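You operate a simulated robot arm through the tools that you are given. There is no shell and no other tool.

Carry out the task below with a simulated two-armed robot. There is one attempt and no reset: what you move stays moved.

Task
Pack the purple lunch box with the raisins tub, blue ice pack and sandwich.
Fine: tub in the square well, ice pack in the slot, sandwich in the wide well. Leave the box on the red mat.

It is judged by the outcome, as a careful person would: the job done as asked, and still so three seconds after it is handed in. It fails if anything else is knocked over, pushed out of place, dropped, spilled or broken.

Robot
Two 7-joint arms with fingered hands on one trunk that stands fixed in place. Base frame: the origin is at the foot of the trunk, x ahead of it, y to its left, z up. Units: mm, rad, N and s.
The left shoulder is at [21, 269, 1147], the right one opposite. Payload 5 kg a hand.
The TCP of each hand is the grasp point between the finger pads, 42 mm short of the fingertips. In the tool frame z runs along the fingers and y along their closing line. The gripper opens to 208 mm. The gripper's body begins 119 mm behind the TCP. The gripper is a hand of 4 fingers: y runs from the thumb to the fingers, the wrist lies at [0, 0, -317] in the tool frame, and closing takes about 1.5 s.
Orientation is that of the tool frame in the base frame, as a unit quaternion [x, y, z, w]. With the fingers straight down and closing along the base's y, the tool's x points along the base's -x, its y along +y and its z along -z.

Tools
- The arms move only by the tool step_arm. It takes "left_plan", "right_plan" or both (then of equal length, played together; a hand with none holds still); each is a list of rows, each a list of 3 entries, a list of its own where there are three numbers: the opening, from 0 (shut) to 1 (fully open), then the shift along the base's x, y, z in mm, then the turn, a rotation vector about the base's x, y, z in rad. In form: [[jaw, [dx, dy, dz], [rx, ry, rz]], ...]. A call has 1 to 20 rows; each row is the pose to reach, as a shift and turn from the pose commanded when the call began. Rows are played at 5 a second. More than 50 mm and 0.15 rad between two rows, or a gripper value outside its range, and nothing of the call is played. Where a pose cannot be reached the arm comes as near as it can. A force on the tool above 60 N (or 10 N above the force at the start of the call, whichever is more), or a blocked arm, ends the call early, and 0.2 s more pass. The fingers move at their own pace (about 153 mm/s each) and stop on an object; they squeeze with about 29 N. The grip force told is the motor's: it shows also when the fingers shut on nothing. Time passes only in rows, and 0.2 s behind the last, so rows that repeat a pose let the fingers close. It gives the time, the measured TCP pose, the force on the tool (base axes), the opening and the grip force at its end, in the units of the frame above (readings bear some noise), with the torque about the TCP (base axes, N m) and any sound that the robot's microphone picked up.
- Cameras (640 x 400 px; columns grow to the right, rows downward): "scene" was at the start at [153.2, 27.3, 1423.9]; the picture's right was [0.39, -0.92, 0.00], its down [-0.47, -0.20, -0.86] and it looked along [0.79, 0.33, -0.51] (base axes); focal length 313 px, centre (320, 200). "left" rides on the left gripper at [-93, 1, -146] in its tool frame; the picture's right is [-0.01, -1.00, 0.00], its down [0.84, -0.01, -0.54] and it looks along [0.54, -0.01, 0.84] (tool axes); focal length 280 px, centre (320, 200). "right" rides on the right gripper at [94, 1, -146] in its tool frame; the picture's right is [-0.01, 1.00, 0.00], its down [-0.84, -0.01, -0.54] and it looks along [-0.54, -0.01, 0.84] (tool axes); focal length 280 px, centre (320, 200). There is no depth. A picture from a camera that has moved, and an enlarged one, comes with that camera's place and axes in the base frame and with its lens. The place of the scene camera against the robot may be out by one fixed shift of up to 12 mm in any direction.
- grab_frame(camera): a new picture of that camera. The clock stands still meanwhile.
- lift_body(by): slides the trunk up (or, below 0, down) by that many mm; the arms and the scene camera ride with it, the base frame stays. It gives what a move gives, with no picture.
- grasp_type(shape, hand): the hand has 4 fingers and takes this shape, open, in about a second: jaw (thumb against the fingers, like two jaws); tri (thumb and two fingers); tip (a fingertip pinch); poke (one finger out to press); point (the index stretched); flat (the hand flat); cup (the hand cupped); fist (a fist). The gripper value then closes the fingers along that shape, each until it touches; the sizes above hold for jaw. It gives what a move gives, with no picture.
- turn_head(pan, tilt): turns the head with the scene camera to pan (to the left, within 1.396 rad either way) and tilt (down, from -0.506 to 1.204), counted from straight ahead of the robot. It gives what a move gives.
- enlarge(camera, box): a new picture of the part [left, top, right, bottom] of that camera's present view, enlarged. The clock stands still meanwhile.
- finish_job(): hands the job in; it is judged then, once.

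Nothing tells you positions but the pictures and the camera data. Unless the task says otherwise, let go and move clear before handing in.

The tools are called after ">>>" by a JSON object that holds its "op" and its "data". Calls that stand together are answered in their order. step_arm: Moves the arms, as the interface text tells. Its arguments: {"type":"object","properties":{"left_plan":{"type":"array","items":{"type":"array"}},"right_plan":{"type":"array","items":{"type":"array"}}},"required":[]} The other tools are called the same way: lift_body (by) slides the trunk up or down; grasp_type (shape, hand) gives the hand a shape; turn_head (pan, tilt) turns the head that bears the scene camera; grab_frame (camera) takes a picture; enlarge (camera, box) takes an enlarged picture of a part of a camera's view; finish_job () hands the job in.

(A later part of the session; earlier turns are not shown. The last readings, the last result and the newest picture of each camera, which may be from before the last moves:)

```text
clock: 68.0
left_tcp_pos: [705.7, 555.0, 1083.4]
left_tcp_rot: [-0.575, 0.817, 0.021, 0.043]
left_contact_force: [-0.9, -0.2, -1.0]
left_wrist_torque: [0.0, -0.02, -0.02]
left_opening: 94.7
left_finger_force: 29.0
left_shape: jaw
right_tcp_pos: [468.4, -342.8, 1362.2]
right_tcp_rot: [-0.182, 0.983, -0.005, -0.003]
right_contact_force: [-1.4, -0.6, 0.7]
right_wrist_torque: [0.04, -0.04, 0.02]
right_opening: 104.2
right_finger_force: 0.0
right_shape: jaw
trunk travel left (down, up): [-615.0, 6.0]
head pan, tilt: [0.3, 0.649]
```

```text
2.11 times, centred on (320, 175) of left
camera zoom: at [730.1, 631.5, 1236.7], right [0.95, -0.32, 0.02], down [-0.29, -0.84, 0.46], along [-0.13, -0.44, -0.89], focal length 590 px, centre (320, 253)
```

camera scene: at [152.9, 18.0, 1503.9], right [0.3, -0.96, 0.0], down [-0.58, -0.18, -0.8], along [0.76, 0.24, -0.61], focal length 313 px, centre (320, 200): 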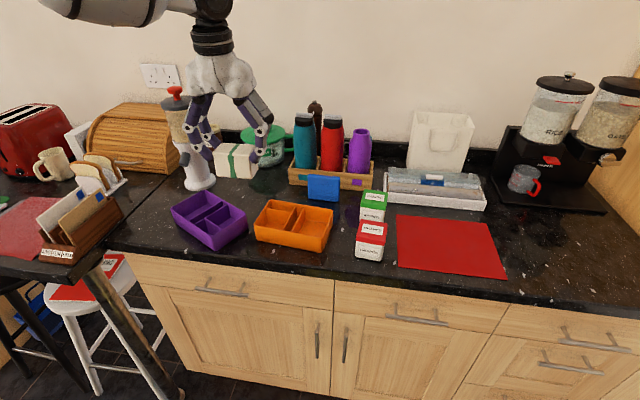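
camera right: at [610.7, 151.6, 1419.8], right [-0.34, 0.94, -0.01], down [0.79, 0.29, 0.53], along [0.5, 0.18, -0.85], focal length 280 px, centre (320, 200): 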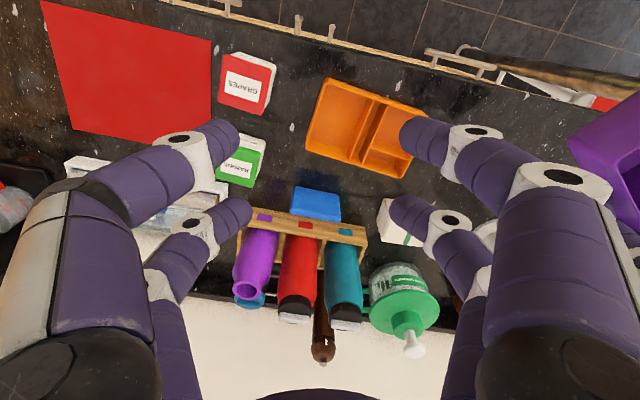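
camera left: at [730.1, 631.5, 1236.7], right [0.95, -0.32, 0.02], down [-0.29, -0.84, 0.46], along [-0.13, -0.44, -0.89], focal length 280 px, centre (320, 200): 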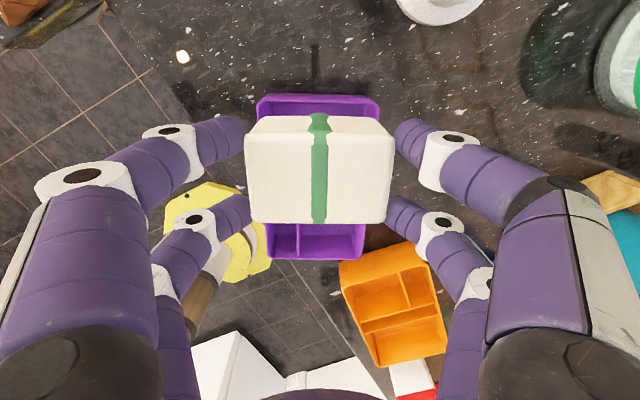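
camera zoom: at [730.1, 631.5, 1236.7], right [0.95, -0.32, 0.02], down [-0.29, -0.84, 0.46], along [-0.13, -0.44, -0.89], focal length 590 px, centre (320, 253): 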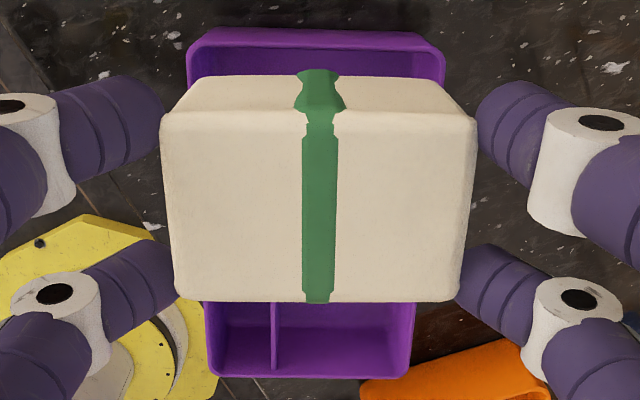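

Alignment is within a few mm. I'll lower the sandwich into the wide well with a small correction.

>>> {"op": "step_arm", "data": {"left_plan": [[0.4, [0.4, 2.3, -15], [0, 0, 0]], [0.4, [0.4, 2.3, -30], [0, 0, 0]], [0.4, [0.4, 2.3, -45], [0, 0, 0]], [0.4, [0.4, 2.3, -55], [0, 0, 0]], [0.4, [0.4, 2.3, -55], [0, 0, 0]]]}}

>>> {"op": "enlarge", "data": {"camera": "scene", "box": [120, 90, 300, 260]}}

>>> {"op": "enlarge", "data": {"camera": "left", "box": [230, 80, 410, 270]}}

```text
clock: 69.2
left_tcp_pos: [708.0, 558.7, 1023.1]
left_tcp_rot: [-0.576, 0.816, 0.022, 0.041]
left_contact_force: [1.6, 0.7, -3.1]
left_wrist_torque: [-0.08, 0.17, 0.01]
left_opening: 94.6
left_finger_force: 29.1
left_shape: jaw
right_tcp_pos: [470.2, -339.0, 1361.0]
right_tcp_rot: [-0.181, 0.983, -0.005, -0.004]
right_contact_force: [1.4, 1.6, -0.1]
right_wrist_torque: [-0.09, 0.2, -0.01]
right_opening: 103.9
right_finger_force: 0.1
right_shape: jaw
trunk travel left (down, up): [-615.0, 6.0]
head pan, tilt: [0.3, 0.649]
```

```text
2.35 times, centred on (210, 175) of scene
camera zoom: at [154.1, 19.2, 1503.7], right [0.3, -0.96, 0.0], down [-0.58, -0.18, -0.8], along [0.76, 0.23, -0.61], focal length 737 px, centre (579, 259)
```

zoom: 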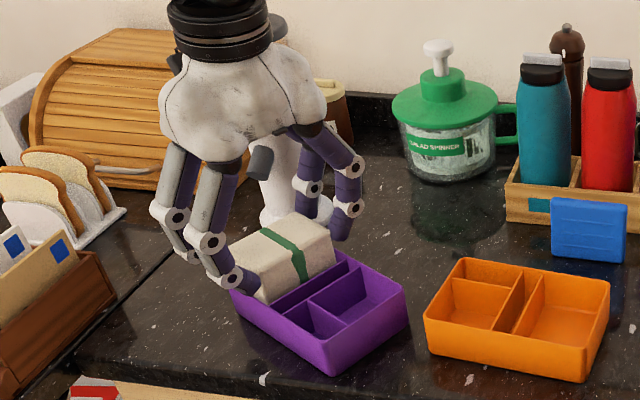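

```text
2.11 times, centred on (320, 175) of left
camera zoom: at [732.6, 635.5, 1177.5], right [0.95, -0.32, 0.01], down [-0.29, -0.84, 0.46], along [-0.14, -0.44, -0.89], focal length 590 px, centre (320, 253)
```

zoom: 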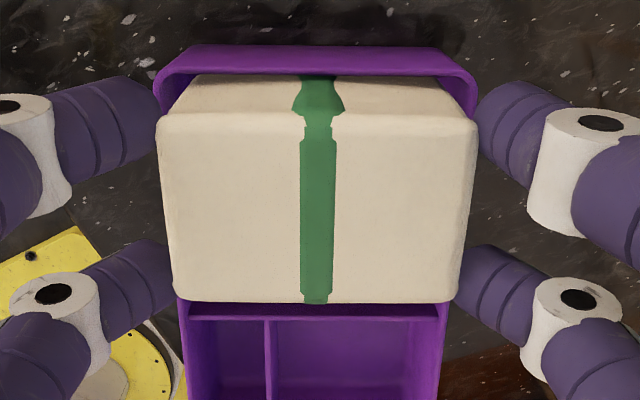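

The sandwich is entering the well freely. I'll continue down until it seats.

>>> {"op": "step_arm", "data": {"left_plan": [[0.4, [0, -0.5, -5], [0, 0, 0]], [0.4, [0, -0.5, -10], [0, 0, 0]], [0.4, [0, -0.5, -14], [0, 0, 0]], [0.4, [0, -0.5, -14], [0, 0, 0]]]}}

>>> {"op": "enlarge", "data": {"camera": "left", "box": [230, 80, 410, 270]}}

>>> {"op": "enlarge", "data": {"camera": "scene", "box": [150, 150, 260, 250]}}

```text
clock: 70.2
left_tcp_pos: [708.6, 558.3, 1012.6]
left_tcp_rot: [-0.575, 0.817, 0.02, 0.042]
left_contact_force: [-1.1, 0.1, -1.5]
left_wrist_torque: [-0.02, -0.03, -0.02]
left_opening: 94.6
left_finger_force: 29.0
left_shape: jaw
right_tcp_pos: [467.9, -341.9, 1362.7]
right_tcp_rot: [-0.182, 0.983, -0.005, -0.002]
right_contact_force: [-0.3, 0.7, -0.2]
right_wrist_torque: [-0.03, -0.1, -0.02]
right_opening: 104.2
right_finger_force: 0.0
right_shape: jaw
trunk travel left (down, up): [-615.0, 6.0]
head pan, tilt: [0.3, 0.649]
```

```text
2.11 times, centred on (320, 175) of left
camera zoom: at [730.6, 633.8, 1166.0], right [0.95, -0.32, 0.02], down [-0.29, -0.84, 0.46], along [-0.13, -0.44, -0.89], focal length 590 px, centre (320, 253)
```

zoom: 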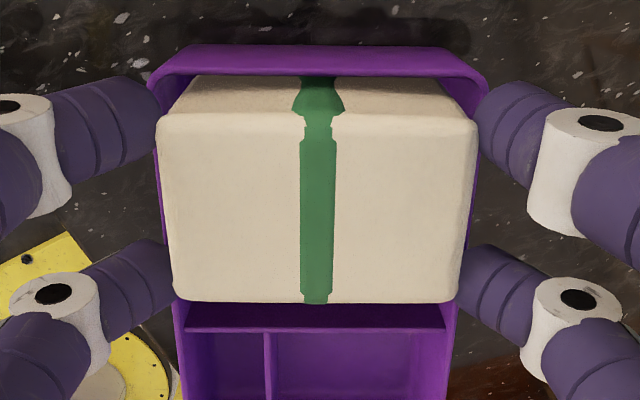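

```text
4.00 times, centred on (205, 200) of scene
camera zoom: at [151.1, 18.2, 1504.2], right [0.3, -0.96, 0.0], down [-0.58, -0.18, -0.8], along [0.76, 0.24, -0.6], focal length 1253 px, centre (780, 200)
```

zoom: 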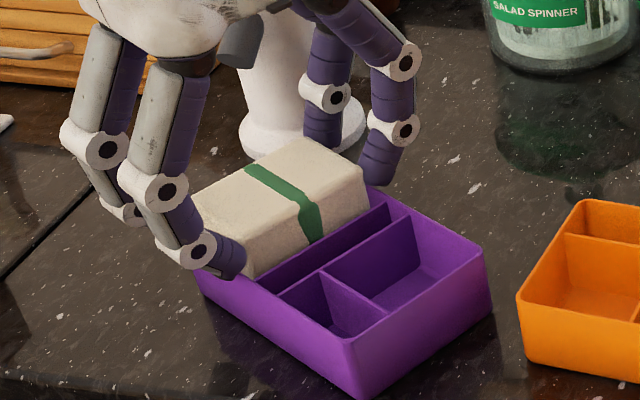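

>>> {"op": "step_arm", "data": {"left_plan": [[0.4, [-0.3, -0.3, -2], [0, 0, 0]], [0.4, [-0.3, -0.3, -4], [0, 0, 0]], [0.4, [-0.3, -0.3, -6], [0, 0, 0]], [0.4, [-0.3, -0.3, -6], [0, 0, 0]]]}}

>>> {"op": "enlarge", "data": {"camera": "scene", "box": [150, 150, 260, 250]}}

```text
clock: 71.2
left_tcp_pos: [707.2, 557.8, 1007.6]
left_tcp_rot: [-0.575, 0.817, 0.021, 0.043]
left_contact_force: [-0.9, 2.6, 17.1]
left_wrist_torque: [0.02, 1.23, -0.16]
left_opening: 94.6
left_finger_force: 28.9
left_shape: jaw
right_tcp_pos: [467.4, -341.4, 1363.0]
right_tcp_rot: [-0.18, 0.984, -0.005, -0.002]
right_contact_force: [-0.2, 0.5, 0.1]
right_wrist_torque: [0.0, 0.03, 0.01]
right_opening: 103.8
right_finger_force: 0.0
right_shape: jaw
trunk travel left (down, up): [-615.0, 6.0]
head pan, tilt: [0.3, 0.649]
```

```text
4.00 times, centred on (205, 200) of scene
camera zoom: at [150.9, 17.3, 1504.4], right [0.3, -0.96, 0.0], down [-0.58, -0.18, -0.8], along [0.76, 0.24, -0.6], focal length 1253 px, centre (780, 200)
```

zoom: 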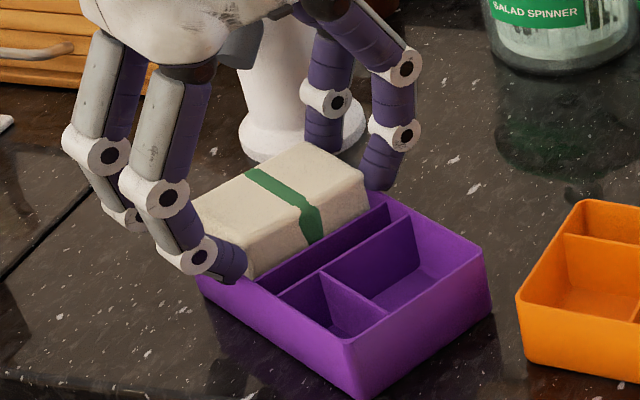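

Contact at the expected depth. I'll ease up 1.5 mm, open, and retreat upward.

>>> {"op": "step_arm", "data": {"left_plan": [[0.4, [0, 0, 1.5], [0, 0, 0]], [0.5, [0, 0, 2], [0, 0, 0]], [0.6, [0, 0, 3], [0, 0, 0]], [0.75, [0, 0, 5], [0, 0, 0]], [0.8, [0, 0, 20], [0, 0, 0]], [0.8, [0, 0, 60], [0, 0, 0]], [0.8, [0, 0, 105], [0, 0, 0]], [0.8, [0, 0, 150], [0, 0, 0]], [0.8, [0, 0, 150], [0, 0, 0]]]}}

>>> {"op": "grab_frame", "data": {"camera": "left"}}

>>> {"op": "enlarge", "data": {"camera": "scene", "box": [140, 130, 360, 250]}}

```text
clock: 73.2
left_tcp_pos: [707.6, 557.1, 1155.1]
left_tcp_rot: [-0.575, 0.816, 0.022, 0.042]
left_contact_force: [1.1, 0.9, -0.4]
left_wrist_torque: [-0.09, 0.09, 0.03]
left_opening: 166.0
left_finger_force: 0.1
left_shape: jaw
right_tcp_pos: [469.2, -341.9, 1361.0]
right_tcp_rot: [-0.181, 0.983, -0.005, -0.004]
right_contact_force: [0.0, 0.1, 0.2]
right_wrist_torque: [-0.08, 0.09, -0.01]
right_opening: 103.9
right_finger_force: 0.0
right_shape: jaw
trunk travel left (down, up): [-615.0, 6.0]
head pan, tilt: [0.3, 0.649]
```

```text
taken
camera left: at [732.2, 635.0, 1309.2], right [0.95, -0.32, 0.01], down [-0.29, -0.84, 0.46], along [-0.14, -0.44, -0.89], focal length 280 px, centre (320, 200)
```

left: 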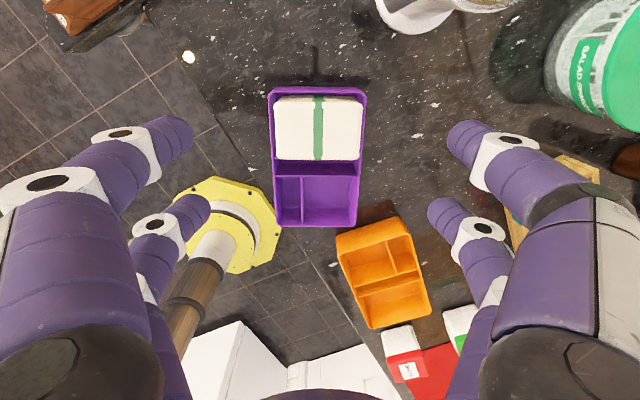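

```text
2.91 times, centred on (250, 190) of scene
camera zoom: at [152.8, 18.6, 1503.9], right [0.3, -0.96, 0.0], down [-0.58, -0.18, -0.8], along [0.76, 0.24, -0.61], focal length 911 px, centre (524, 229)
```

zoom: 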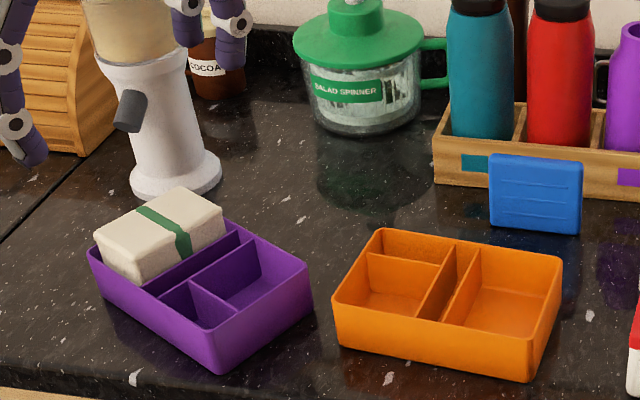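

The sandwich sits level in the wide well. Next is the ice pack: I'll level the left hand, then swing its yaw so it can pinch the pack across its thickness.

>>> {"op": "step_arm", "data": {"left_plan": [[0.6, [0, -10, 20], [-0.039, 0.022, 0]], [0.6, [0, -20, 45], [-0.078, 0.045, 0]], [0.6, [0, -20, 45], [-0.078, 0.045, 0]]]}}

```text
clock: 74.0
left_tcp_pos: [708.1, 538.7, 1200.7]
left_tcp_rot: [-0.576, 0.818, 0.001, 0.0]
left_contact_force: [-0.4, 1.1, 0.5]
left_wrist_torque: [-0.02, 0.07, -0.01]
left_opening: 125.8
left_finger_force: 0.2
left_shape: jaw
right_tcp_pos: [468.7, -342.0, 1362.7]
right_tcp_rot: [-0.181, 0.984, -0.005, -0.003]
right_contact_force: [-0.2, 0.6, -0.3]
right_wrist_torque: [-0.03, 0.05, 0.0]
right_opening: 104.1
right_finger_force: 0.0
right_shape: jaw
trunk travel left (down, up): [-615.0, 6.0]
head pan, tilt: [0.3, 0.649]
```

>>> {"op": "step_arm", "data": {"left_plan": [[0.6, [0, -10, 0], [0, 0, -0.14]], [0.6, [0, -20, 0], [0, 0, -0.28]], [0.6, [0, -30, 0], [0, 0, -0.42]], [0.6, [0, -40, 0], [0, 0, -0.56]], [0.6, [5, -50, 0], [0, 0, -0.7]], [0.6, [10, -60, 0], [0, 0, -0.84]], [0.6, [15, -70, 0], [0, 0, -0.98]], [0.6, [20, -80, 0], [0, 0, -1.12]], [0.6, [25, -90, 0], [0, 0, -1.26]], [0.6, [30, -100, 0], [0, 0, -1.4]], [0.6, [35, -110, 0], [0, 0, -1.54]], [0.6, [40, -120, 0], [0, 0, -1.68]], [0.6, [45, -130, 0], [0, 0, -1.82]], [0.6, [50, -140, 0], [0, 0, -1.96]], [0.6, [55, -150, 0], [0, 0, -2.1]], [0.6, [55, -160, 0], [0, 0, -2.24]], [0.6, [55, -170, 0], [0, 0, -2.38]], [0.6, [55, -180, 0], [0, 0, -2.52]], [0.6, [55, -190, 0], [0, 0, -2.648]], [0.6, [55, -190, 0], [0, 0, -2.648]]]}}

>>> {"op": "grab_frame", "data": {"camera": "left"}}

>>> {"op": "grab_frame", "data": {"camera": "scene"}}

```text
clock: 78.2
left_tcp_pos: [760.8, 347.8, 1201.4]
left_tcp_rot: [0.653, 0.758, -0.001, 0.003]
left_contact_force: [0.4, -0.2, -0.2]
left_wrist_torque: [0.02, -0.05, 0.0]
left_opening: 125.5
left_finger_force: 0.0
left_shape: jaw
right_tcp_pos: [467.1, -341.0, 1362.3]
right_tcp_rot: [-0.181, 0.983, -0.005, -0.003]
right_contact_force: [0.3, -0.4, 0.2]
right_wrist_torque: [-0.02, -0.06, 0.01]
right_opening: 103.9
right_finger_force: 0.1
right_shape: jaw
trunk travel left (down, up): [-615.0, 6.0]
head pan, tilt: [0.3, 0.649]
```

```text
taken
camera left: at [776.1, 256.4, 1348.6], right [-0.99, -0.16, 0.0], down [-0.14, 0.83, 0.53], along [-0.09, 0.53, -0.84], focal length 280 px, centre (320, 200)
```

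left: 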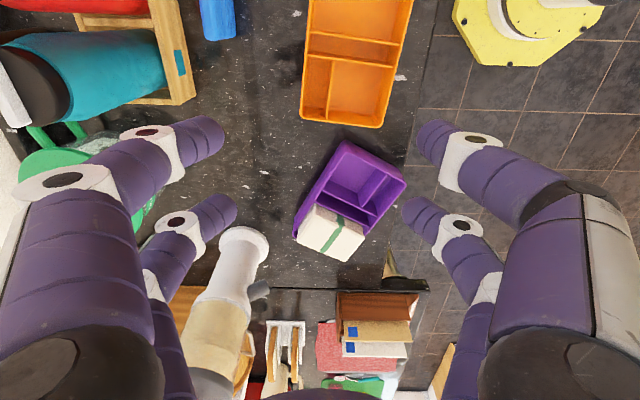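

```text
taken
camera scene: at [151.4, 18.1, 1504.2], right [0.3, -0.96, 0.0], down [-0.58, -0.18, -0.8], along [0.76, 0.24, -0.6], focal length 313 px, centre (320, 200)
```

scene: 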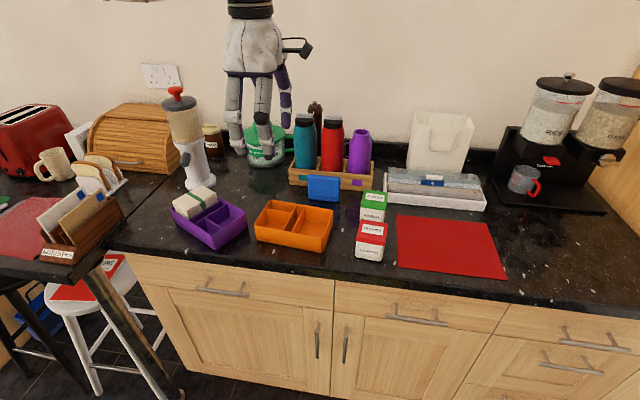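

The hand is level and aligned. I'll move to hover over the ice pack and see whether it's in reach.

>>> {"op": "step_arm", "data": {"left_plan": [[0.6, [25, -20, -5], [0, 0, 0]], [0.6, [50, -45, -10], [0, 0, 0]], [0.6, [75, -65, -20], [0, 0, 0]], [0.6, [100, -85, -35], [0, 0, 0]], [0.6, [118, -100, -50], [0, 0, 0]], [0.6, [128, -107, -65], [0, 0, 0]], [0.6, [128, -107, -65], [0, 0, 0]]]}}

>>> {"op": "grab_frame", "data": {"camera": "left"}}

>>> {"op": "enlarge", "data": {"camera": "scene", "box": [220, 60, 420, 220]}}

```text
clock: 79.8
left_tcp_pos: [801.3, 313.7, 1146.2]
left_tcp_rot: [0.652, 0.758, -0.002, 0.004]
left_contact_force: [-0.8, -0.5, -0.6]
left_wrist_torque: [-0.01, -0.03, -0.02]
left_opening: 124.8
left_finger_force: 0.0
left_shape: jaw
left hand out of reach, approached as far as the arm can: row 2, 3, 4, 5, 6, 7
right_tcp_pos: [468.3, -341.7, 1362.3]
right_tcp_rot: [-0.181, 0.983, -0.005, -0.003]
right_contact_force: [-0.2, -0.4, -0.4]
right_wrist_torque: [0.04, -0.02, -0.03]
right_opening: 103.8
right_finger_force: 0.0
right_shape: jaw
trunk travel left (down, up): [-615.0, 6.0]
head pan, tilt: [0.3, 0.649]
```

```text
taken
camera left: at [815.0, 221.6, 1293.0], right [-0.99, -0.16, 0.0], down [-0.14, 0.83, 0.53], along [-0.08, 0.53, -0.85], focal length 280 px, centre (320, 200)
```

left: 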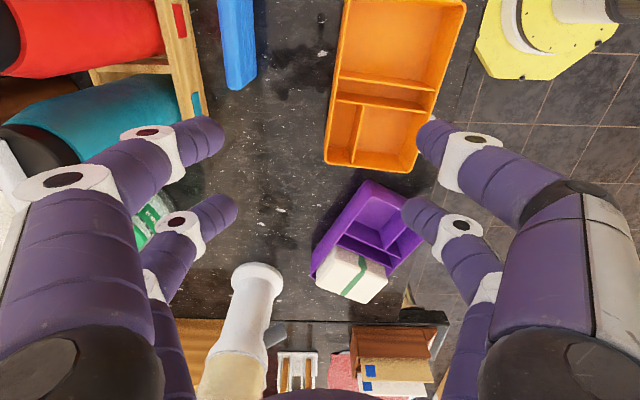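

```text
2.50 times, centred on (320, 140) of scene
camera zoom: at [151.4, 18.0, 1504.2], right [0.3, -0.96, 0.0], down [-0.58, -0.18, -0.8], along [0.76, 0.24, -0.6], focal length 783 px, centre (320, 350)
```

zoom: 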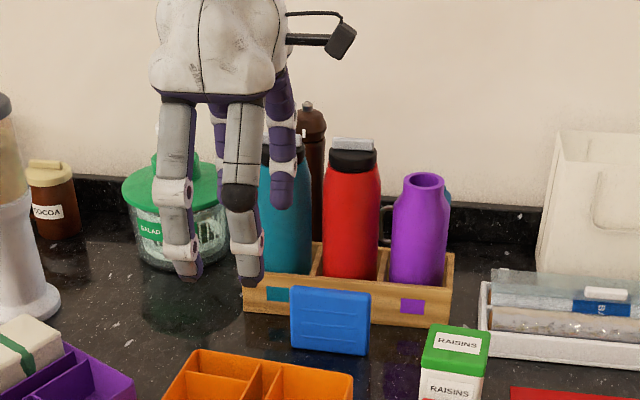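

A vertical approach to the ice pack is out of reach for the left arm. Leaning the fingers about 30° within the pack's own plane should solve that. First I'll adjust yaw slightly, then tilt while moving over.

>>> {"op": "step_arm", "data": {"left_plan": [[0.6, [-5, 8, 15], [0, 0, 0.09]], [0.6, [-10, 16, 30], [0, 0, 0.18]], [0.6, [-10, 16, 30], [0, 0, 0.18]]]}}

```text
clock: 80.6
left_tcp_pos: [788.4, 326.9, 1174.1]
left_tcp_rot: [0.581, 0.814, -0.001, 0.003]
left_contact_force: [-0.1, -0.9, 0.0]
left_wrist_torque: [-0.02, 0.03, 0.01]
left_opening: 125.1
left_finger_force: 0.2
left_shape: jaw
right_tcp_pos: [467.7, -341.8, 1361.8]
right_tcp_rot: [-0.182, 0.983, -0.005, -0.004]
right_contact_force: [-0.1, -1.5, -0.1]
right_wrist_torque: [0.0, 0.05, 0.0]
right_opening: 103.8
right_finger_force: 0.2
right_shape: jaw
trunk travel left (down, up): [-615.0, 6.0]
head pan, tilt: [0.3, 0.649]
```

>>> {"op": "step_arm", "data": {"left_plan": [[0.6, [10, -10, 0], [-0.1, -0.034, 0]], [0.6, [25, -22, 0], [-0.2, -0.068, 0]], [0.6, [40, -35, -5], [-0.3, -0.102, 0]], [0.6, [55, -48, -10], [-0.4, -0.136, 0]], [0.6, [72, -60, -20], [-0.492, -0.169, 0]], [0.6, [92, -77, -34], [-0.492, -0.169, 0]], [0.6, [92, -77, -34], [-0.492, -0.169, 0]]]}}

>>> {"op": "grab_frame", "data": {"camera": "left"}}

>>> {"op": "enlarge", "data": {"camera": "scene", "box": [220, 60, 420, 220]}}

```text
clock: 82.2
left_tcp_pos: [879.1, 253.3, 1139.6]
left_tcp_rot: [0.56, 0.786, -0.151, 0.212]
left_contact_force: [0.1, 0.9, -0.7]
left_wrist_torque: [-0.19, -0.05, 0.01]
left_opening: 124.8
left_finger_force: 0.0
left_shape: jaw
right_tcp_pos: [467.6, -339.7, 1362.8]
right_tcp_rot: [-0.183, 0.983, -0.006, -0.002]
right_contact_force: [-0.9, 1.6, 0.1]
right_wrist_torque: [-0.18, -0.05, 0.01]
right_opening: 104.0
right_finger_force: 0.1
right_shape: jaw
trunk travel left (down, up): [-615.0, 6.0]
head pan, tilt: [0.3, 0.649]
```

```text
taken
camera left: at [882.6, 247.5, 1312.0], right [-0.94, -0.34, 0.01], down [-0.34, 0.94, 0.04], along [-0.02, 0.04, -1.0], focal length 280 px, centre (320, 200)
```

left: 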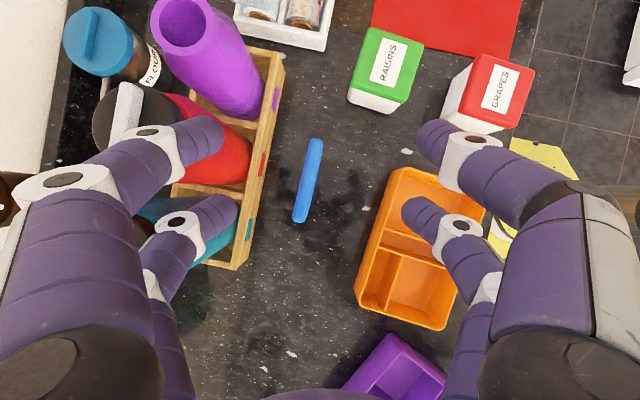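

```text
2.50 times, centred on (320, 140) of scene
camera zoom: at [151.0, 19.9, 1504.3], right [0.3, -0.95, 0.0], down [-0.58, -0.18, -0.8], along [0.76, 0.24, -0.6], focal length 783 px, centre (320, 350)
```

zoom: 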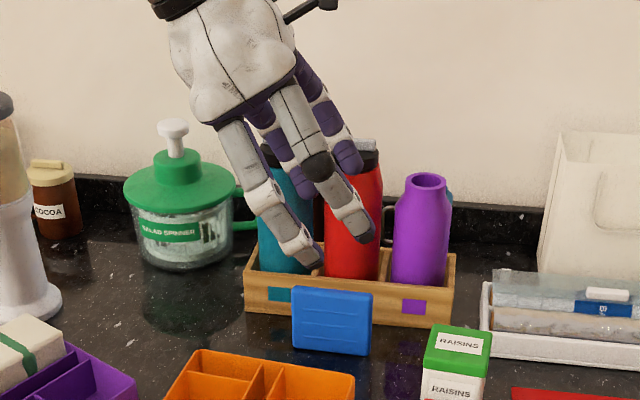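

Reached, and the camera now looks straight down on the pack. I'll zoom in for exact positions.

>>> {"op": "enlarge", "data": {"camera": "left", "box": [260, 120, 380, 240]}}

>>> {"op": "enlarge", "data": {"camera": "left", "box": [320, 0, 560, 150]}}

```text
3.33 times, centred on (320, 180) of left
camera zoom: at [882.6, 247.5, 1312.0], right [-0.94, -0.34, 0.01], down [-0.34, 0.94, 0.04], along [-0.02, 0.04, -1.0], focal length 935 px, centre (320, 267)
```

zoom: 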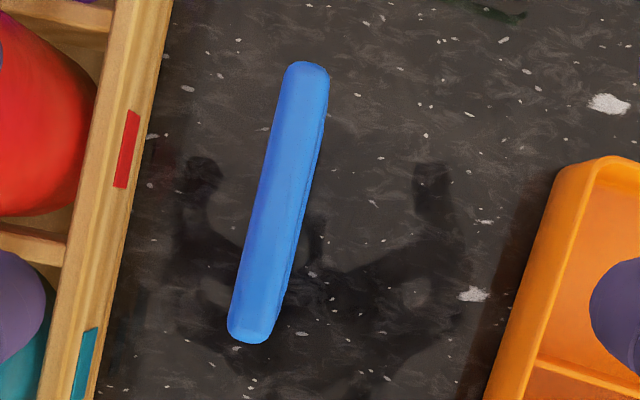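

```text
2.67 times, centred on (440, 75) of left
camera zoom: at [882.6, 247.5, 1312.0], right [-0.94, -0.34, 0.01], down [-0.34, 0.94, 0.04], along [-0.02, 0.04, -1.0], focal length 748 px, centre (0, 533)
```

zoom: 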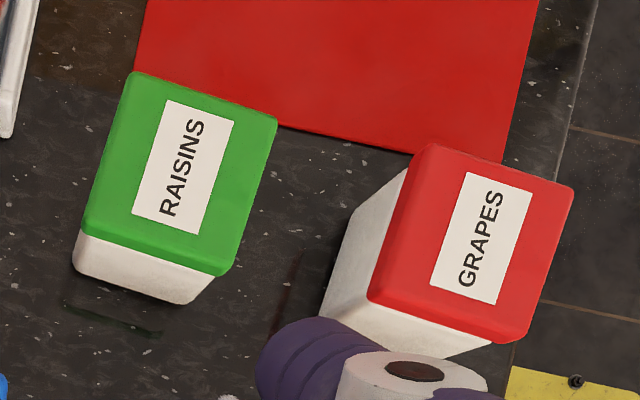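

The pack is about 95×15 mm in plan at (895, 244), its plane at −82.5°. I'll align yaw to it, narrow the opening to stay clear of the crate, and lower partway.

>>> {"op": "step_arm", "data": {"left_plan": [[0.32, [5, 0, -5], [0, 0, -0.1]], [0.32, [10, -1, -15], [0, 0, -0.2]], [0.32, [15, -1.3, -35], [0, 0, -0.2]], [0.32, [15, -1.3, -65], [0, 0, -0.2]], [0.32, [15, -1.3, -65], [0, 0, -0.2]], [0.32, [15, -1.3, -65], [0, 0, -0.2]]]}}

>>> {"op": "grab_frame", "data": {"camera": "left"}}

>>> {"op": "enlarge", "data": {"camera": "scene", "box": [240, 90, 400, 220]}}

```text
clock: 83.6
left_tcp_pos: [882.1, 255.2, 1074.6]
left_tcp_rot: [0.637, 0.726, -0.169, 0.196]
left_contact_force: [-0.1, -0.9, 0.4]
left_wrist_torque: [-0.01, -0.04, 0.0]
left_opening: 66.6
left_finger_force: 0.0
left_shape: jaw
left hand out of reach, approached as far as the arm can: row 2, 3, 4, 5, 6
right_tcp_pos: [468.3, -341.0, 1362.6]
right_tcp_rot: [-0.181, 0.983, -0.005, -0.002]
right_contact_force: [-0.2, -0.2, -0.4]
right_wrist_torque: [-0.03, 0.06, 0.01]
right_opening: 104.0
right_finger_force: 0.0
right_shape: jaw
trunk travel left (down, up): [-615.0, 6.0]
head pan, tilt: [0.3, 0.649]
```

```text
taken
camera left: at [883.8, 248.4, 1248.6], right [-0.99, -0.14, 0.0], down [-0.14, 0.99, 0.04], along [-0.01, 0.04, -1.0], focal length 280 px, centre (320, 200)
```

left: 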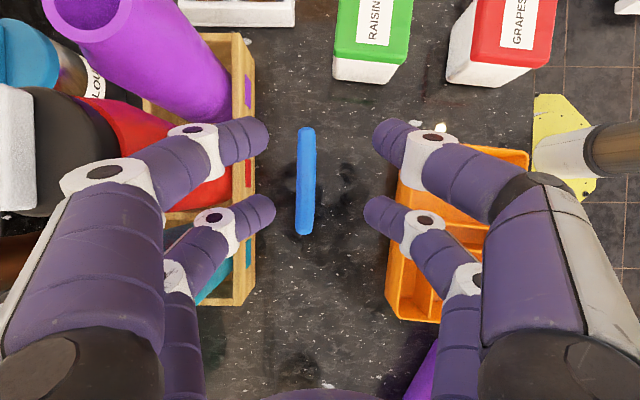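

```text
3.08 times, centred on (320, 155) of scene
camera zoom: at [151.7, 18.0, 1504.2], right [0.3, -0.96, 0.0], down [-0.58, -0.18, -0.8], along [0.76, 0.24, -0.6], focal length 964 px, centre (320, 338)
```

zoom: 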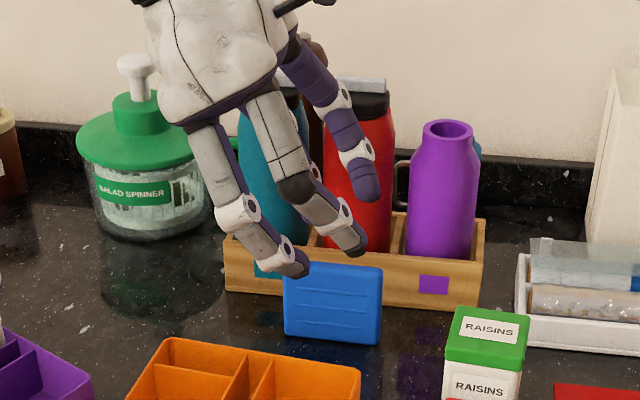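

About 12 mm short in x. The reach improves when the wrist is higher relative to the shoulder, so I'll raise the hand and lower the trunk.

>>> {"op": "step_arm", "data": {"left_plan": [[0.32, [-5, 5, 45], [0, 0, 0]], [0.32, [-15, 15, 85], [0, 0, 0]], [0.32, [-25, 25, 125], [0, 0, 0]], [0.32, [-35, 35, 150], [0, 0, 0]], [0.32, [-35, 35, 150], [0, 0, 0]]]}}

```text
clock: 84.8
left_tcp_pos: [847.0, 290.4, 1223.3]
left_tcp_rot: [0.637, 0.726, -0.171, 0.195]
left_contact_force: [-0.5, -0.3, -0.2]
left_wrist_torque: [0.03, 0.0, -0.02]
left_opening: 66.7
left_finger_force: 0.1
left_shape: jaw
right_tcp_pos: [468.7, -342.2, 1360.9]
right_tcp_rot: [-0.181, 0.983, -0.005, -0.004]
right_contact_force: [-0.8, -0.3, -1.3]
right_wrist_torque: [0.07, 0.01, -0.02]
right_opening: 103.9
right_finger_force: 0.0
right_shape: jaw
trunk travel left (down, up): [-615.0, 6.0]
head pan, tilt: [0.3, 0.649]
```

>>> {"op": "lift_body", "data": {"by": -120}}

```text
clock: 86.3
left_tcp_pos: [846.9, 290.8, 1106.1]
left_tcp_rot: [0.637, 0.726, -0.17, 0.196]
left_contact_force: [0.2, 0.2, 0.0]
left_wrist_torque: [0.01, -0.01, 0.02]
left_opening: 67.0
left_finger_force: 0.1
left_shape: jaw
right_tcp_pos: [466.8, -342.6, 1242.3]
right_tcp_rot: [-0.181, 0.983, -0.005, -0.002]
right_contact_force: [0.0, -0.8, -0.2]
right_wrist_torque: [0.0, -0.01, -0.01]
right_opening: 103.9
right_finger_force: 0.1
right_shape: jaw
trunk travel left (down, up): [-495.0, 126.0]
head pan, tilt: [0.3, 0.649]
```

>>> {"op": "step_arm", "data": {"left_plan": [[0.32, [18, -15, 0], [0, 0, 0]], [0.32, [35, -29, -10], [0, 0, 0]], [0.32, [47.4, -38.8, -20], [0, 0, 0]], [0.32, [47.4, -38.8, -31], [0, 0, 0]], [0.32, [47.4, -38.8, -31], [0, 0, 0]]]}}

>>> {"op": "grab_frame", "data": {"camera": "left"}}

```text
clock: 87.5
left_tcp_pos: [883.0, 257.8, 1073.2]
left_tcp_rot: [0.636, 0.726, -0.17, 0.197]
left_contact_force: [-0.3, 0.2, 1.3]
left_wrist_torque: [0.11, -0.15, 0.08]
left_opening: 66.7
left_finger_force: 0.1
left_shape: jaw
left hand out of reach, approached as far as the arm can: row 3, 4, 5
right_tcp_pos: [467.8, -341.4, 1242.2]
right_tcp_rot: [-0.181, 0.983, -0.005, -0.003]
right_contact_force: [-0.2, 0.4, -0.3]
right_wrist_torque: [-0.01, -0.06, 0.03]
right_opening: 104.1
right_finger_force: 0.0
right_shape: jaw
trunk travel left (down, up): [-495.0, 126.0]
head pan, tilt: [0.3, 0.649]
```

```text
taken
camera left: at [884.9, 250.7, 1247.1], right [-0.99, -0.14, 0.0], down [-0.14, 0.99, 0.04], along [-0.01, 0.04, -1.0], focal length 280 px, centre (320, 200)
```

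left: 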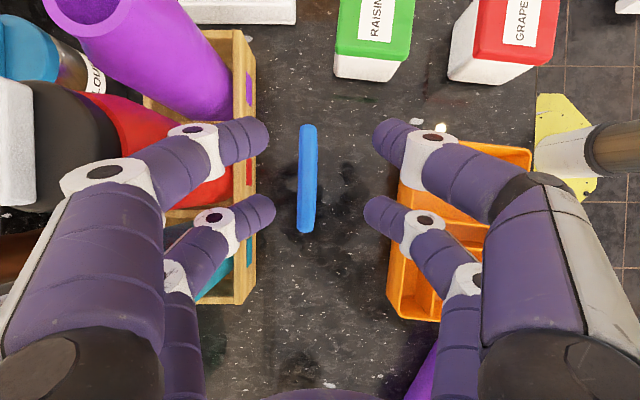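

The limit is a fixed horizontal boundary of the wrist. A slightly different lean direction and a bit more tilt should put the wrist inside it, so I'll adjust.

>>> {"op": "step_arm", "data": {"left_plan": [[0.32, [0, 0, 5], [-0.025, -0.006, 0.04]], [0.32, [3, -2, 5], [-0.049, -0.011, 0.078]], [0.32, [7, -4, 2], [-0.049, -0.011, 0.078]], [0.32, [10.9, -6, 0], [-0.049, -0.011, 0.078]], [0.32, [10.9, -6, 0], [-0.049, -0.011, 0.078]]]}}

>>> {"op": "enlarge", "data": {"camera": "left", "box": [220, 80, 420, 260]}}

```text
clock: 88.7
left_tcp_pos: [894.5, 251.0, 1072.3]
left_tcp_rot: [0.604, 0.745, -0.177, 0.222]
left_contact_force: [-1.9, 0.4, -0.1]
left_wrist_torque: [-0.03, -0.05, 0.09]
left_opening: 66.5
left_finger_force: 0.1
left_shape: jaw
right_tcp_pos: [467.8, -341.7, 1241.6]
right_tcp_rot: [-0.181, 0.983, -0.005, -0.002]
right_contact_force: [-0.4, 1.2, -0.4]
right_wrist_torque: [0.04, -0.02, 0.02]
right_opening: 104.0
right_finger_force: 0.0
right_shape: jaw
trunk travel left (down, up): [-495.0, 126.0]
head pan, tilt: [0.3, 0.649]
```

```text
2.22 times, centred on (320, 170) of left
camera zoom: at [894.8, 253.4, 1246.3], right [-0.98, -0.22, 0.0], down [-0.22, 0.98, -0.01], along [0.0, -0.01, -1.0], focal length 623 px, centre (320, 267)
```

zoom: 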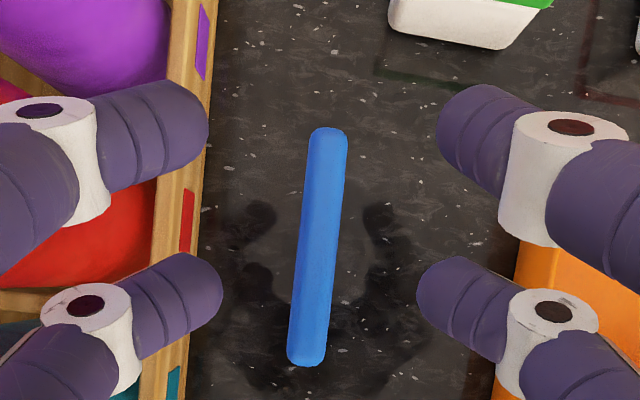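

Well centred over the pack with clearance to the crate. Lowering straight down to the grip height.

>>> {"op": "step_arm", "data": {"left_plan": [[0.32, [0.5, 0, -20], [0, 0, 0]], [0.32, [1, 0.5, -40], [0, 0, 0]], [0.32, [1, 0.5, -55], [0, 0, 0]], [0.32, [1, 0.5, -63], [0, 0, 0]], [0.32, [1, 0.5, -63], [0, 0, 0]]]}}

>>> {"op": "grab_frame", "data": {"camera": "left"}}

>>> {"op": "enlarge", "data": {"camera": "scene", "box": [240, 90, 400, 220]}}

```text
clock: 89.9
left_tcp_pos: [895.1, 252.0, 1010.4]
left_tcp_rot: [0.605, 0.744, -0.177, 0.221]
left_contact_force: [-13.8, -5.7, 4.6]
left_wrist_torque: [0.33, -0.81, 0.24]
left_opening: 64.8
left_finger_force: 0.1
left_shape: jaw
right_tcp_pos: [467.2, -342.2, 1241.3]
right_tcp_rot: [-0.182, 0.983, -0.005, -0.003]
right_contact_force: [-0.1, 0.1, -0.5]
right_wrist_torque: [-0.01, -0.01, -0.02]
right_opening: 104.1
right_finger_force: 0.1
right_shape: jaw
trunk travel left (down, up): [-495.0, 126.0]
head pan, tilt: [0.3, 0.649]
```

```text
taken
camera left: at [895.2, 252.5, 1183.5], right [-0.98, -0.22, 0.0], down [-0.22, 0.98, -0.01], along [0.0, -0.01, -1.0], focal length 280 px, centre (320, 200)
```

left: 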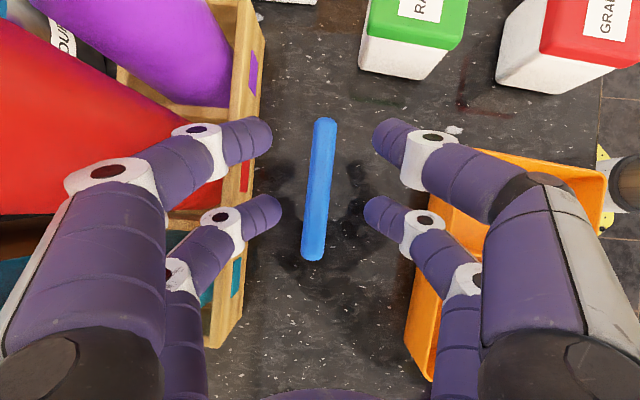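

```text
3.08 times, centred on (320, 155) of scene
camera zoom: at [153.1, 17.6, 1384.0], right [0.3, -0.96, 0.0], down [-0.58, -0.18, -0.8], along [0.76, 0.24, -0.6], focal length 964 px, centre (320, 338)
```

zoom: 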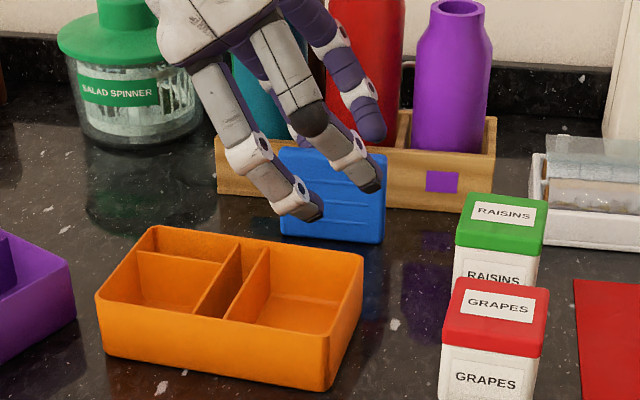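

A sideways force of ~15 N: a far-side knuckle is touching something, likely a bottle or the crate. I'll back straight up immediately.

>>> {"op": "step_arm", "data": {"left_plan": [[0.32, [-3, -1, 10], [0, 0, 0]], [0.32, [-3, -1, 30], [0, 0, 0]], [0.32, [-5, 0, 60], [0, 0, 0]], [0.32, [-5, 0, 60], [0, 0, 0]]]}}

>>> {"op": "grab_frame", "data": {"camera": "left"}}

>>> {"op": "enlarge", "data": {"camera": "scene", "box": [240, 60, 400, 220]}}

```text
clock: 90.9
left_tcp_pos: [891.7, 252.3, 1070.4]
left_tcp_rot: [0.604, 0.745, -0.177, 0.221]
left_contact_force: [-0.9, -0.7, -1.0]
left_wrist_torque: [-0.08, 0.03, -0.01]
left_opening: 66.4
left_finger_force: 0.0
left_shape: jaw
right_tcp_pos: [469.1, -342.3, 1241.9]
right_tcp_rot: [-0.181, 0.983, -0.005, -0.004]
right_contact_force: [0.9, -0.2, 0.0]
right_wrist_torque: [0.0, 0.08, 0.01]
right_opening: 104.1
right_finger_force: 0.0
right_shape: jaw
trunk travel left (down, up): [-495.0, 126.0]
head pan, tilt: [0.3, 0.649]
```

```text
taken
camera left: at [892.3, 253.2, 1243.6], right [-0.98, -0.22, 0.0], down [-0.22, 0.98, -0.01], along [0.0, -0.01, -1.0], focal length 280 px, centre (320, 200)
```

left: 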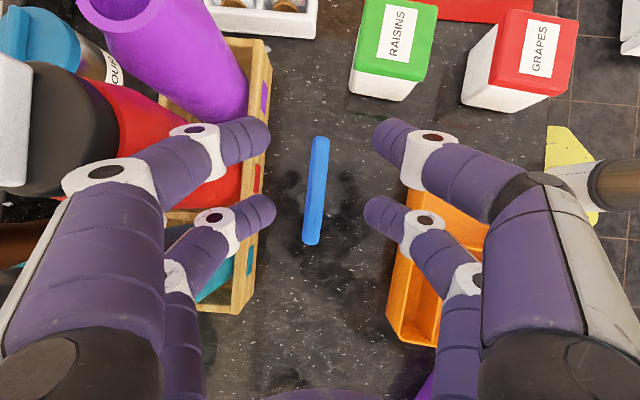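

```text
2.50 times, centred on (320, 140) of scene
camera zoom: at [154.9, 18.1, 1383.6], right [0.3, -0.96, 0.0], down [-0.58, -0.18, -0.8], along [0.76, 0.24, -0.61], focal length 783 px, centre (320, 350)
```

zoom: 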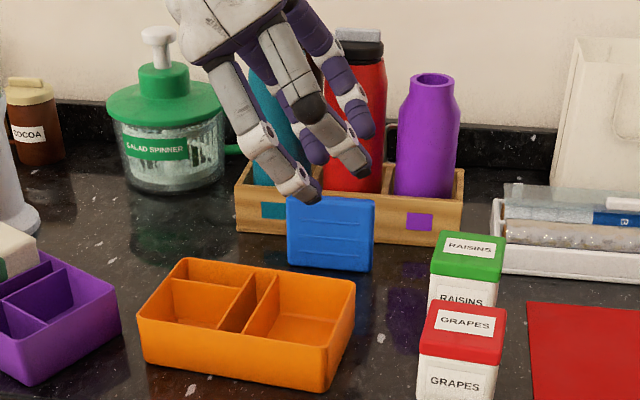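

>>> {"op": "enlarge", "data": {"camera": "left", "box": [220, 80, 420, 260]}}

>>> {"op": "enlarge", "data": {"camera": "left", "box": [0, 0, 300, 330]}}

```text
2.22 times, centred on (320, 170) of left
camera zoom: at [892.3, 253.2, 1243.6], right [-0.98, -0.22, 0.0], down [-0.22, 0.98, -0.01], along [0.0, -0.01, -1.0], focal length 623 px, centre (320, 267)
```

zoom: 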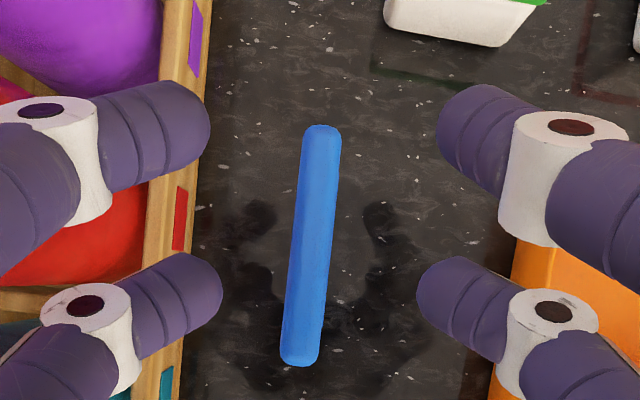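

```text
1.21 times, centred on (150, 165) of left
camera zoom: at [892.3, 253.2, 1243.6], right [-0.98, -0.22, 0.0], down [-0.22, 0.98, -0.01], along [0.0, -0.01, -1.0], focal length 340 px, centre (526, 242)
```

zoom: 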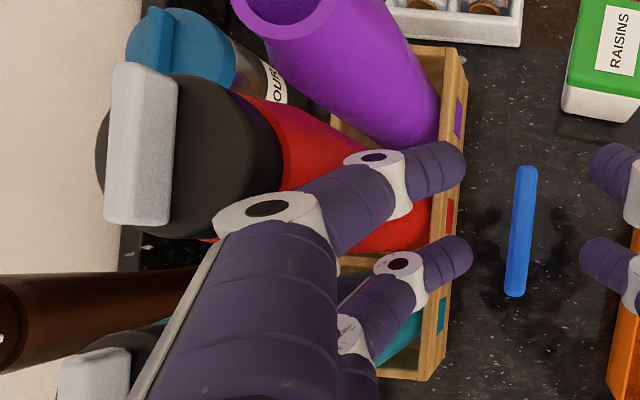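

The bottles and crate are still in place. The far knuckle sticks out too much at this opening. I'll narrow the opening to ~36 mm and shift a few mm toward me before trying again.

>>> {"op": "step_arm", "data": {"left_plan": [[0.175, [0.3, -0.5, 0], [0, 0, 0]], [0.175, [0.3, -0.5, 0], [0, 0, 0]], [0.175, [0.3, -0.5, -15], [0, 0, 0]], [0.175, [0.3, -0.5, -15], [0, 0, 0]]]}}

>>> {"op": "grab_frame", "data": {"camera": "left"}}

>>> {"op": "enlarge", "data": {"camera": "scene", "box": [240, 60, 400, 220]}}

```text
clock: 91.9
left_tcp_pos: [892.1, 250.0, 1055.1]
left_tcp_rot: [0.604, 0.745, -0.177, 0.222]
left_contact_force: [-1.8, -0.6, 1.7]
left_wrist_torque: [0.08, -0.1, 0.05]
left_opening: 36.5
left_finger_force: 0.0
left_shape: jaw
right_tcp_pos: [466.7, -342.6, 1240.9]
right_tcp_rot: [-0.181, 0.983, -0.004, -0.004]
right_contact_force: [-0.1, 0.1, 0.5]
right_wrist_torque: [0.01, 0.03, 0.03]
right_opening: 104.1
right_finger_force: 0.1
right_shape: jaw
trunk travel left (down, up): [-495.0, 126.0]
head pan, tilt: [0.3, 0.649]
```

```text
taken
camera left: at [892.1, 252.7, 1229.0], right [-0.98, -0.22, 0.0], down [-0.22, 0.98, -0.01], along [0.0, -0.01, -1.0], focal length 280 px, centre (320, 200)
```

left: 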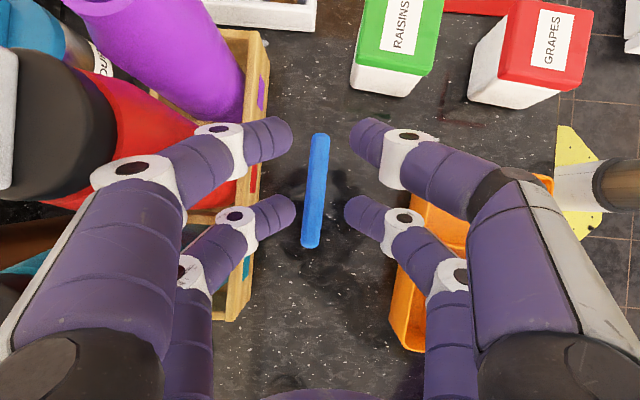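

```text
2.50 times, centred on (320, 140) of scene
camera zoom: at [154.0, 17.9, 1383.9], right [0.3, -0.96, 0.0], down [-0.58, -0.18, -0.8], along [0.76, 0.24, -0.6], focal length 783 px, centre (320, 350)
```

zoom: 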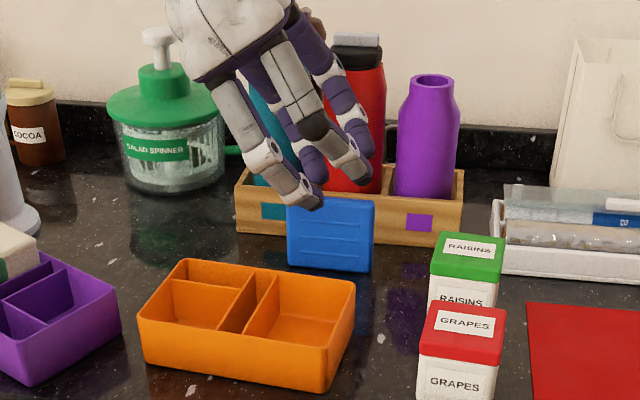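

The far knuckles would still brush the red bottle with this grip. Better plan: approach from my side with the hand leaning forward ~50° and pinch the pack by its two narrow ends. First I'll retract and level the hand.

>>> {"op": "step_arm", "data": {"left_plan": [[0.175, [-5, 0, 15], [0, 0, 0]], [0.175, [-15, 10, 50], [0, 0, 0]], [0.175, [-35, 30, 85], [0, 0, 0]], [0.175, [-60, 55, 110], [0.1, 0.022, 0]], [0.175, [-80, 75, 120], [0.22, 0.049, 0]], [0.175, [-95, 95, 120], [0.34, 0.075, 0]], [0.175, [-110, 110, 120], [0.46, 0.102, 0]], [0.175, [-120, 120, 120], [0.571, 0.126, 0]], [0.175, [-120, 120, 120], [0.571, 0.126, 0]]]}}

>>> {"op": "enlarge", "data": {"camera": "scene", "box": [240, 60, 440, 220]}}

```text
clock: 93.9
left_tcp_pos: [771.2, 372.5, 1174.7]
left_tcp_rot: [0.629, 0.777, 0.003, -0.004]
left_contact_force: [0.6, 0.3, 0.3]
left_wrist_torque: [-0.02, 0.0, -0.02]
left_opening: 36.5
left_finger_force: 0.1
left_shape: jaw
right_tcp_pos: [467.4, -342.2, 1241.8]
right_tcp_rot: [-0.181, 0.983, -0.005, -0.003]
right_contact_force: [0.0, -0.6, 0.2]
right_wrist_torque: [0.02, -0.03, -0.03]
right_opening: 103.9
right_finger_force: 0.1
right_shape: jaw
trunk travel left (down, up): [-495.0, 126.0]
head pan, tilt: [0.3, 0.649]
```

```text
2.50 times, centred on (340, 140) of scene
camera zoom: at [154.1, 18.2, 1383.9], right [0.3, -0.96, 0.0], down [-0.58, -0.18, -0.8], along [0.76, 0.24, -0.6], focal length 783 px, centre (270, 350)
```

zoom: 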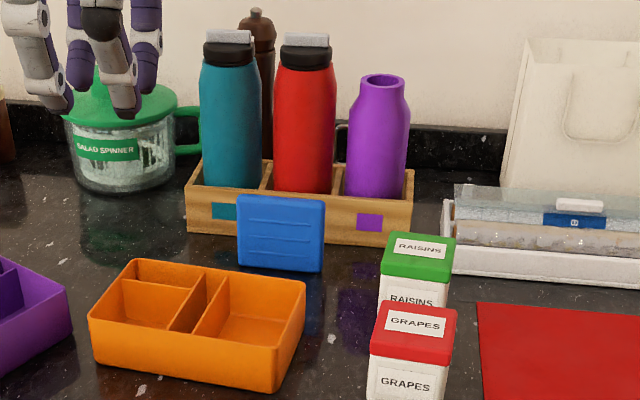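

The bottles and crate are undisturbed. Now I'll yaw to face the pack squarely.

>>> {"op": "step_arm", "data": {"left_plan": [[0.3, [-5, -5, 0], [0, 0, 0.14]], [0.4, [-10, -10, 0], [0, 0, 0.28]], [0.5, [-15, -20, 0], [0, 0, 0.42]], [0.6, [-20, -30, 0], [0, 0, 0.56]], [0.65, [-25, -40, 0], [0, 0, 0.7]], [0.65, [-30, -50, 0], [0, 0, 0.84]], [0.65, [-35, -60, 0], [0, 0, 0.98]], [0.65, [-40, -70, 0], [0, 0, 1.12]], [0.65, [-40, -80, 0], [0, 0, 1.26]], [0.65, [-40, -90, 0], [0, 0, 1.4]], [0.65, [-40, -90, 0], [0, 0, 1.492]], [0.65, [-40, -90, 0], [0, 0, 1.492]]]}}

```text
clock: 96.5
left_tcp_pos: [734.7, 300.3, 1175.3]
left_tcp_rot: [-0.065, 0.998, -0.001, -0.005]
left_contact_force: [-0.1, 0.2, -0.3]
left_wrist_torque: [0.05, 0.02, 0.01]
left_opening: 134.8
left_finger_force: 0.0
left_shape: jaw
left hand out of reach, approached as far as the arm can: row 9, 10, 11, 12
right_tcp_pos: [467.3, -341.8, 1243.4]
right_tcp_rot: [-0.181, 0.983, -0.004, -0.003]
right_contact_force: [-0.3, -0.2, 0.3]
right_wrist_torque: [0.0, -0.03, 0.0]
right_opening: 103.9
right_finger_force: 0.0
right_shape: jaw
trunk travel left (down, up): [-495.0, 126.0]
head pan, tilt: [0.3, 0.649]
```

Now tilt forward ~52° while moving to a pre-grasp point in front of and above the pack.

>>> {"op": "step_arm", "data": {"left_plan": [[0.65, [10, -8, 0], [0.017, -0.13, 0]], [0.65, [22, -16, 0], [0.034, -0.26, 0]], [0.65, [35, -24, -5], [0.051, -0.39, 0]], [0.65, [48, -32, -15], [0.068, -0.52, 0]], [0.65, [60, -40, -30], [0.085, -0.65, 0]], [0.65, [72, -48, -50], [0.102, -0.78, 0]], [0.65, [85, -56, -75], [0.1185, -0.9, 0]], [0.65, [92, -60, -95], [0.1185, -0.9, 0]], [0.65, [92, -60, -95], [0.1185, -0.9, 0]]]}}

>>> {"op": "grab_frame", "data": {"camera": "left"}}

>>> {"op": "enlarge", "data": {"camera": "scene", "box": [200, 60, 440, 240]}}

```text
clock: 98.5
left_tcp_pos: [826.9, 240.4, 1079.7]
left_tcp_rot: [-0.058, 0.899, 0.027, 0.434]
left_contact_force: [-0.7, -0.2, 0.5]
left_wrist_torque: [-0.01, -0.02, 0.06]
left_opening: 134.4
left_finger_force: 0.1
left_shape: jaw
right_tcp_pos: [467.9, -341.5, 1241.3]
right_tcp_rot: [-0.181, 0.984, -0.005, -0.002]
right_contact_force: [-0.4, -0.1, -0.2]
right_wrist_torque: [0.04, -0.01, -0.01]
right_opening: 103.9
right_finger_force: 0.1
right_shape: jaw
trunk travel left (down, up): [-495.0, 126.0]
head pan, tilt: [0.3, 0.649]
```

```text
taken
camera left: at [770.8, 234.8, 1245.2], right [0.14, -0.99, 0.01], down [-0.94, -0.13, -0.32], along [0.32, 0.03, -0.95], focal length 280 px, centre (320, 200)
```

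left: 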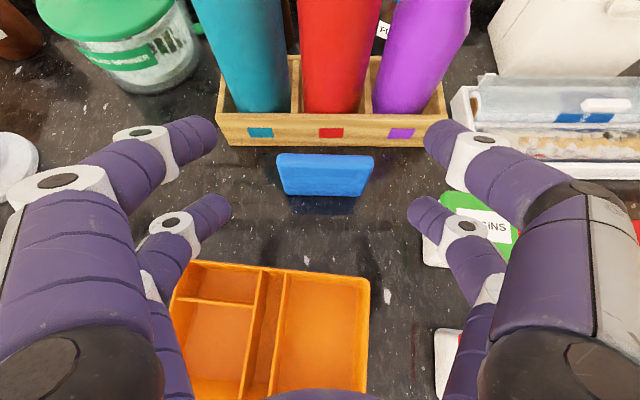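

```text
2.22 times, centred on (320, 150) of scene
camera zoom: at [154.2, 17.9, 1383.9], right [0.3, -0.96, 0.0], down [-0.58, -0.18, -0.8], along [0.76, 0.24, -0.6], focal length 696 px, centre (320, 311)
```

zoom: 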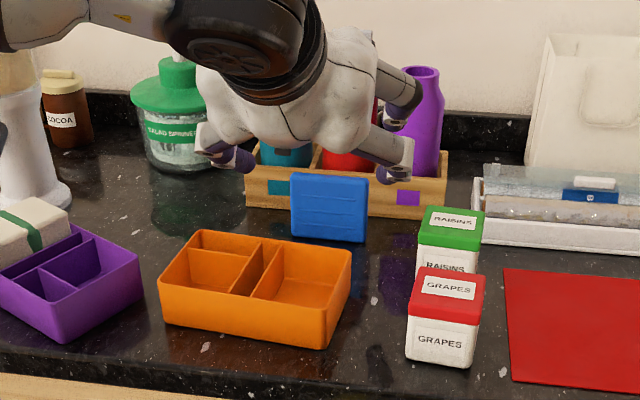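

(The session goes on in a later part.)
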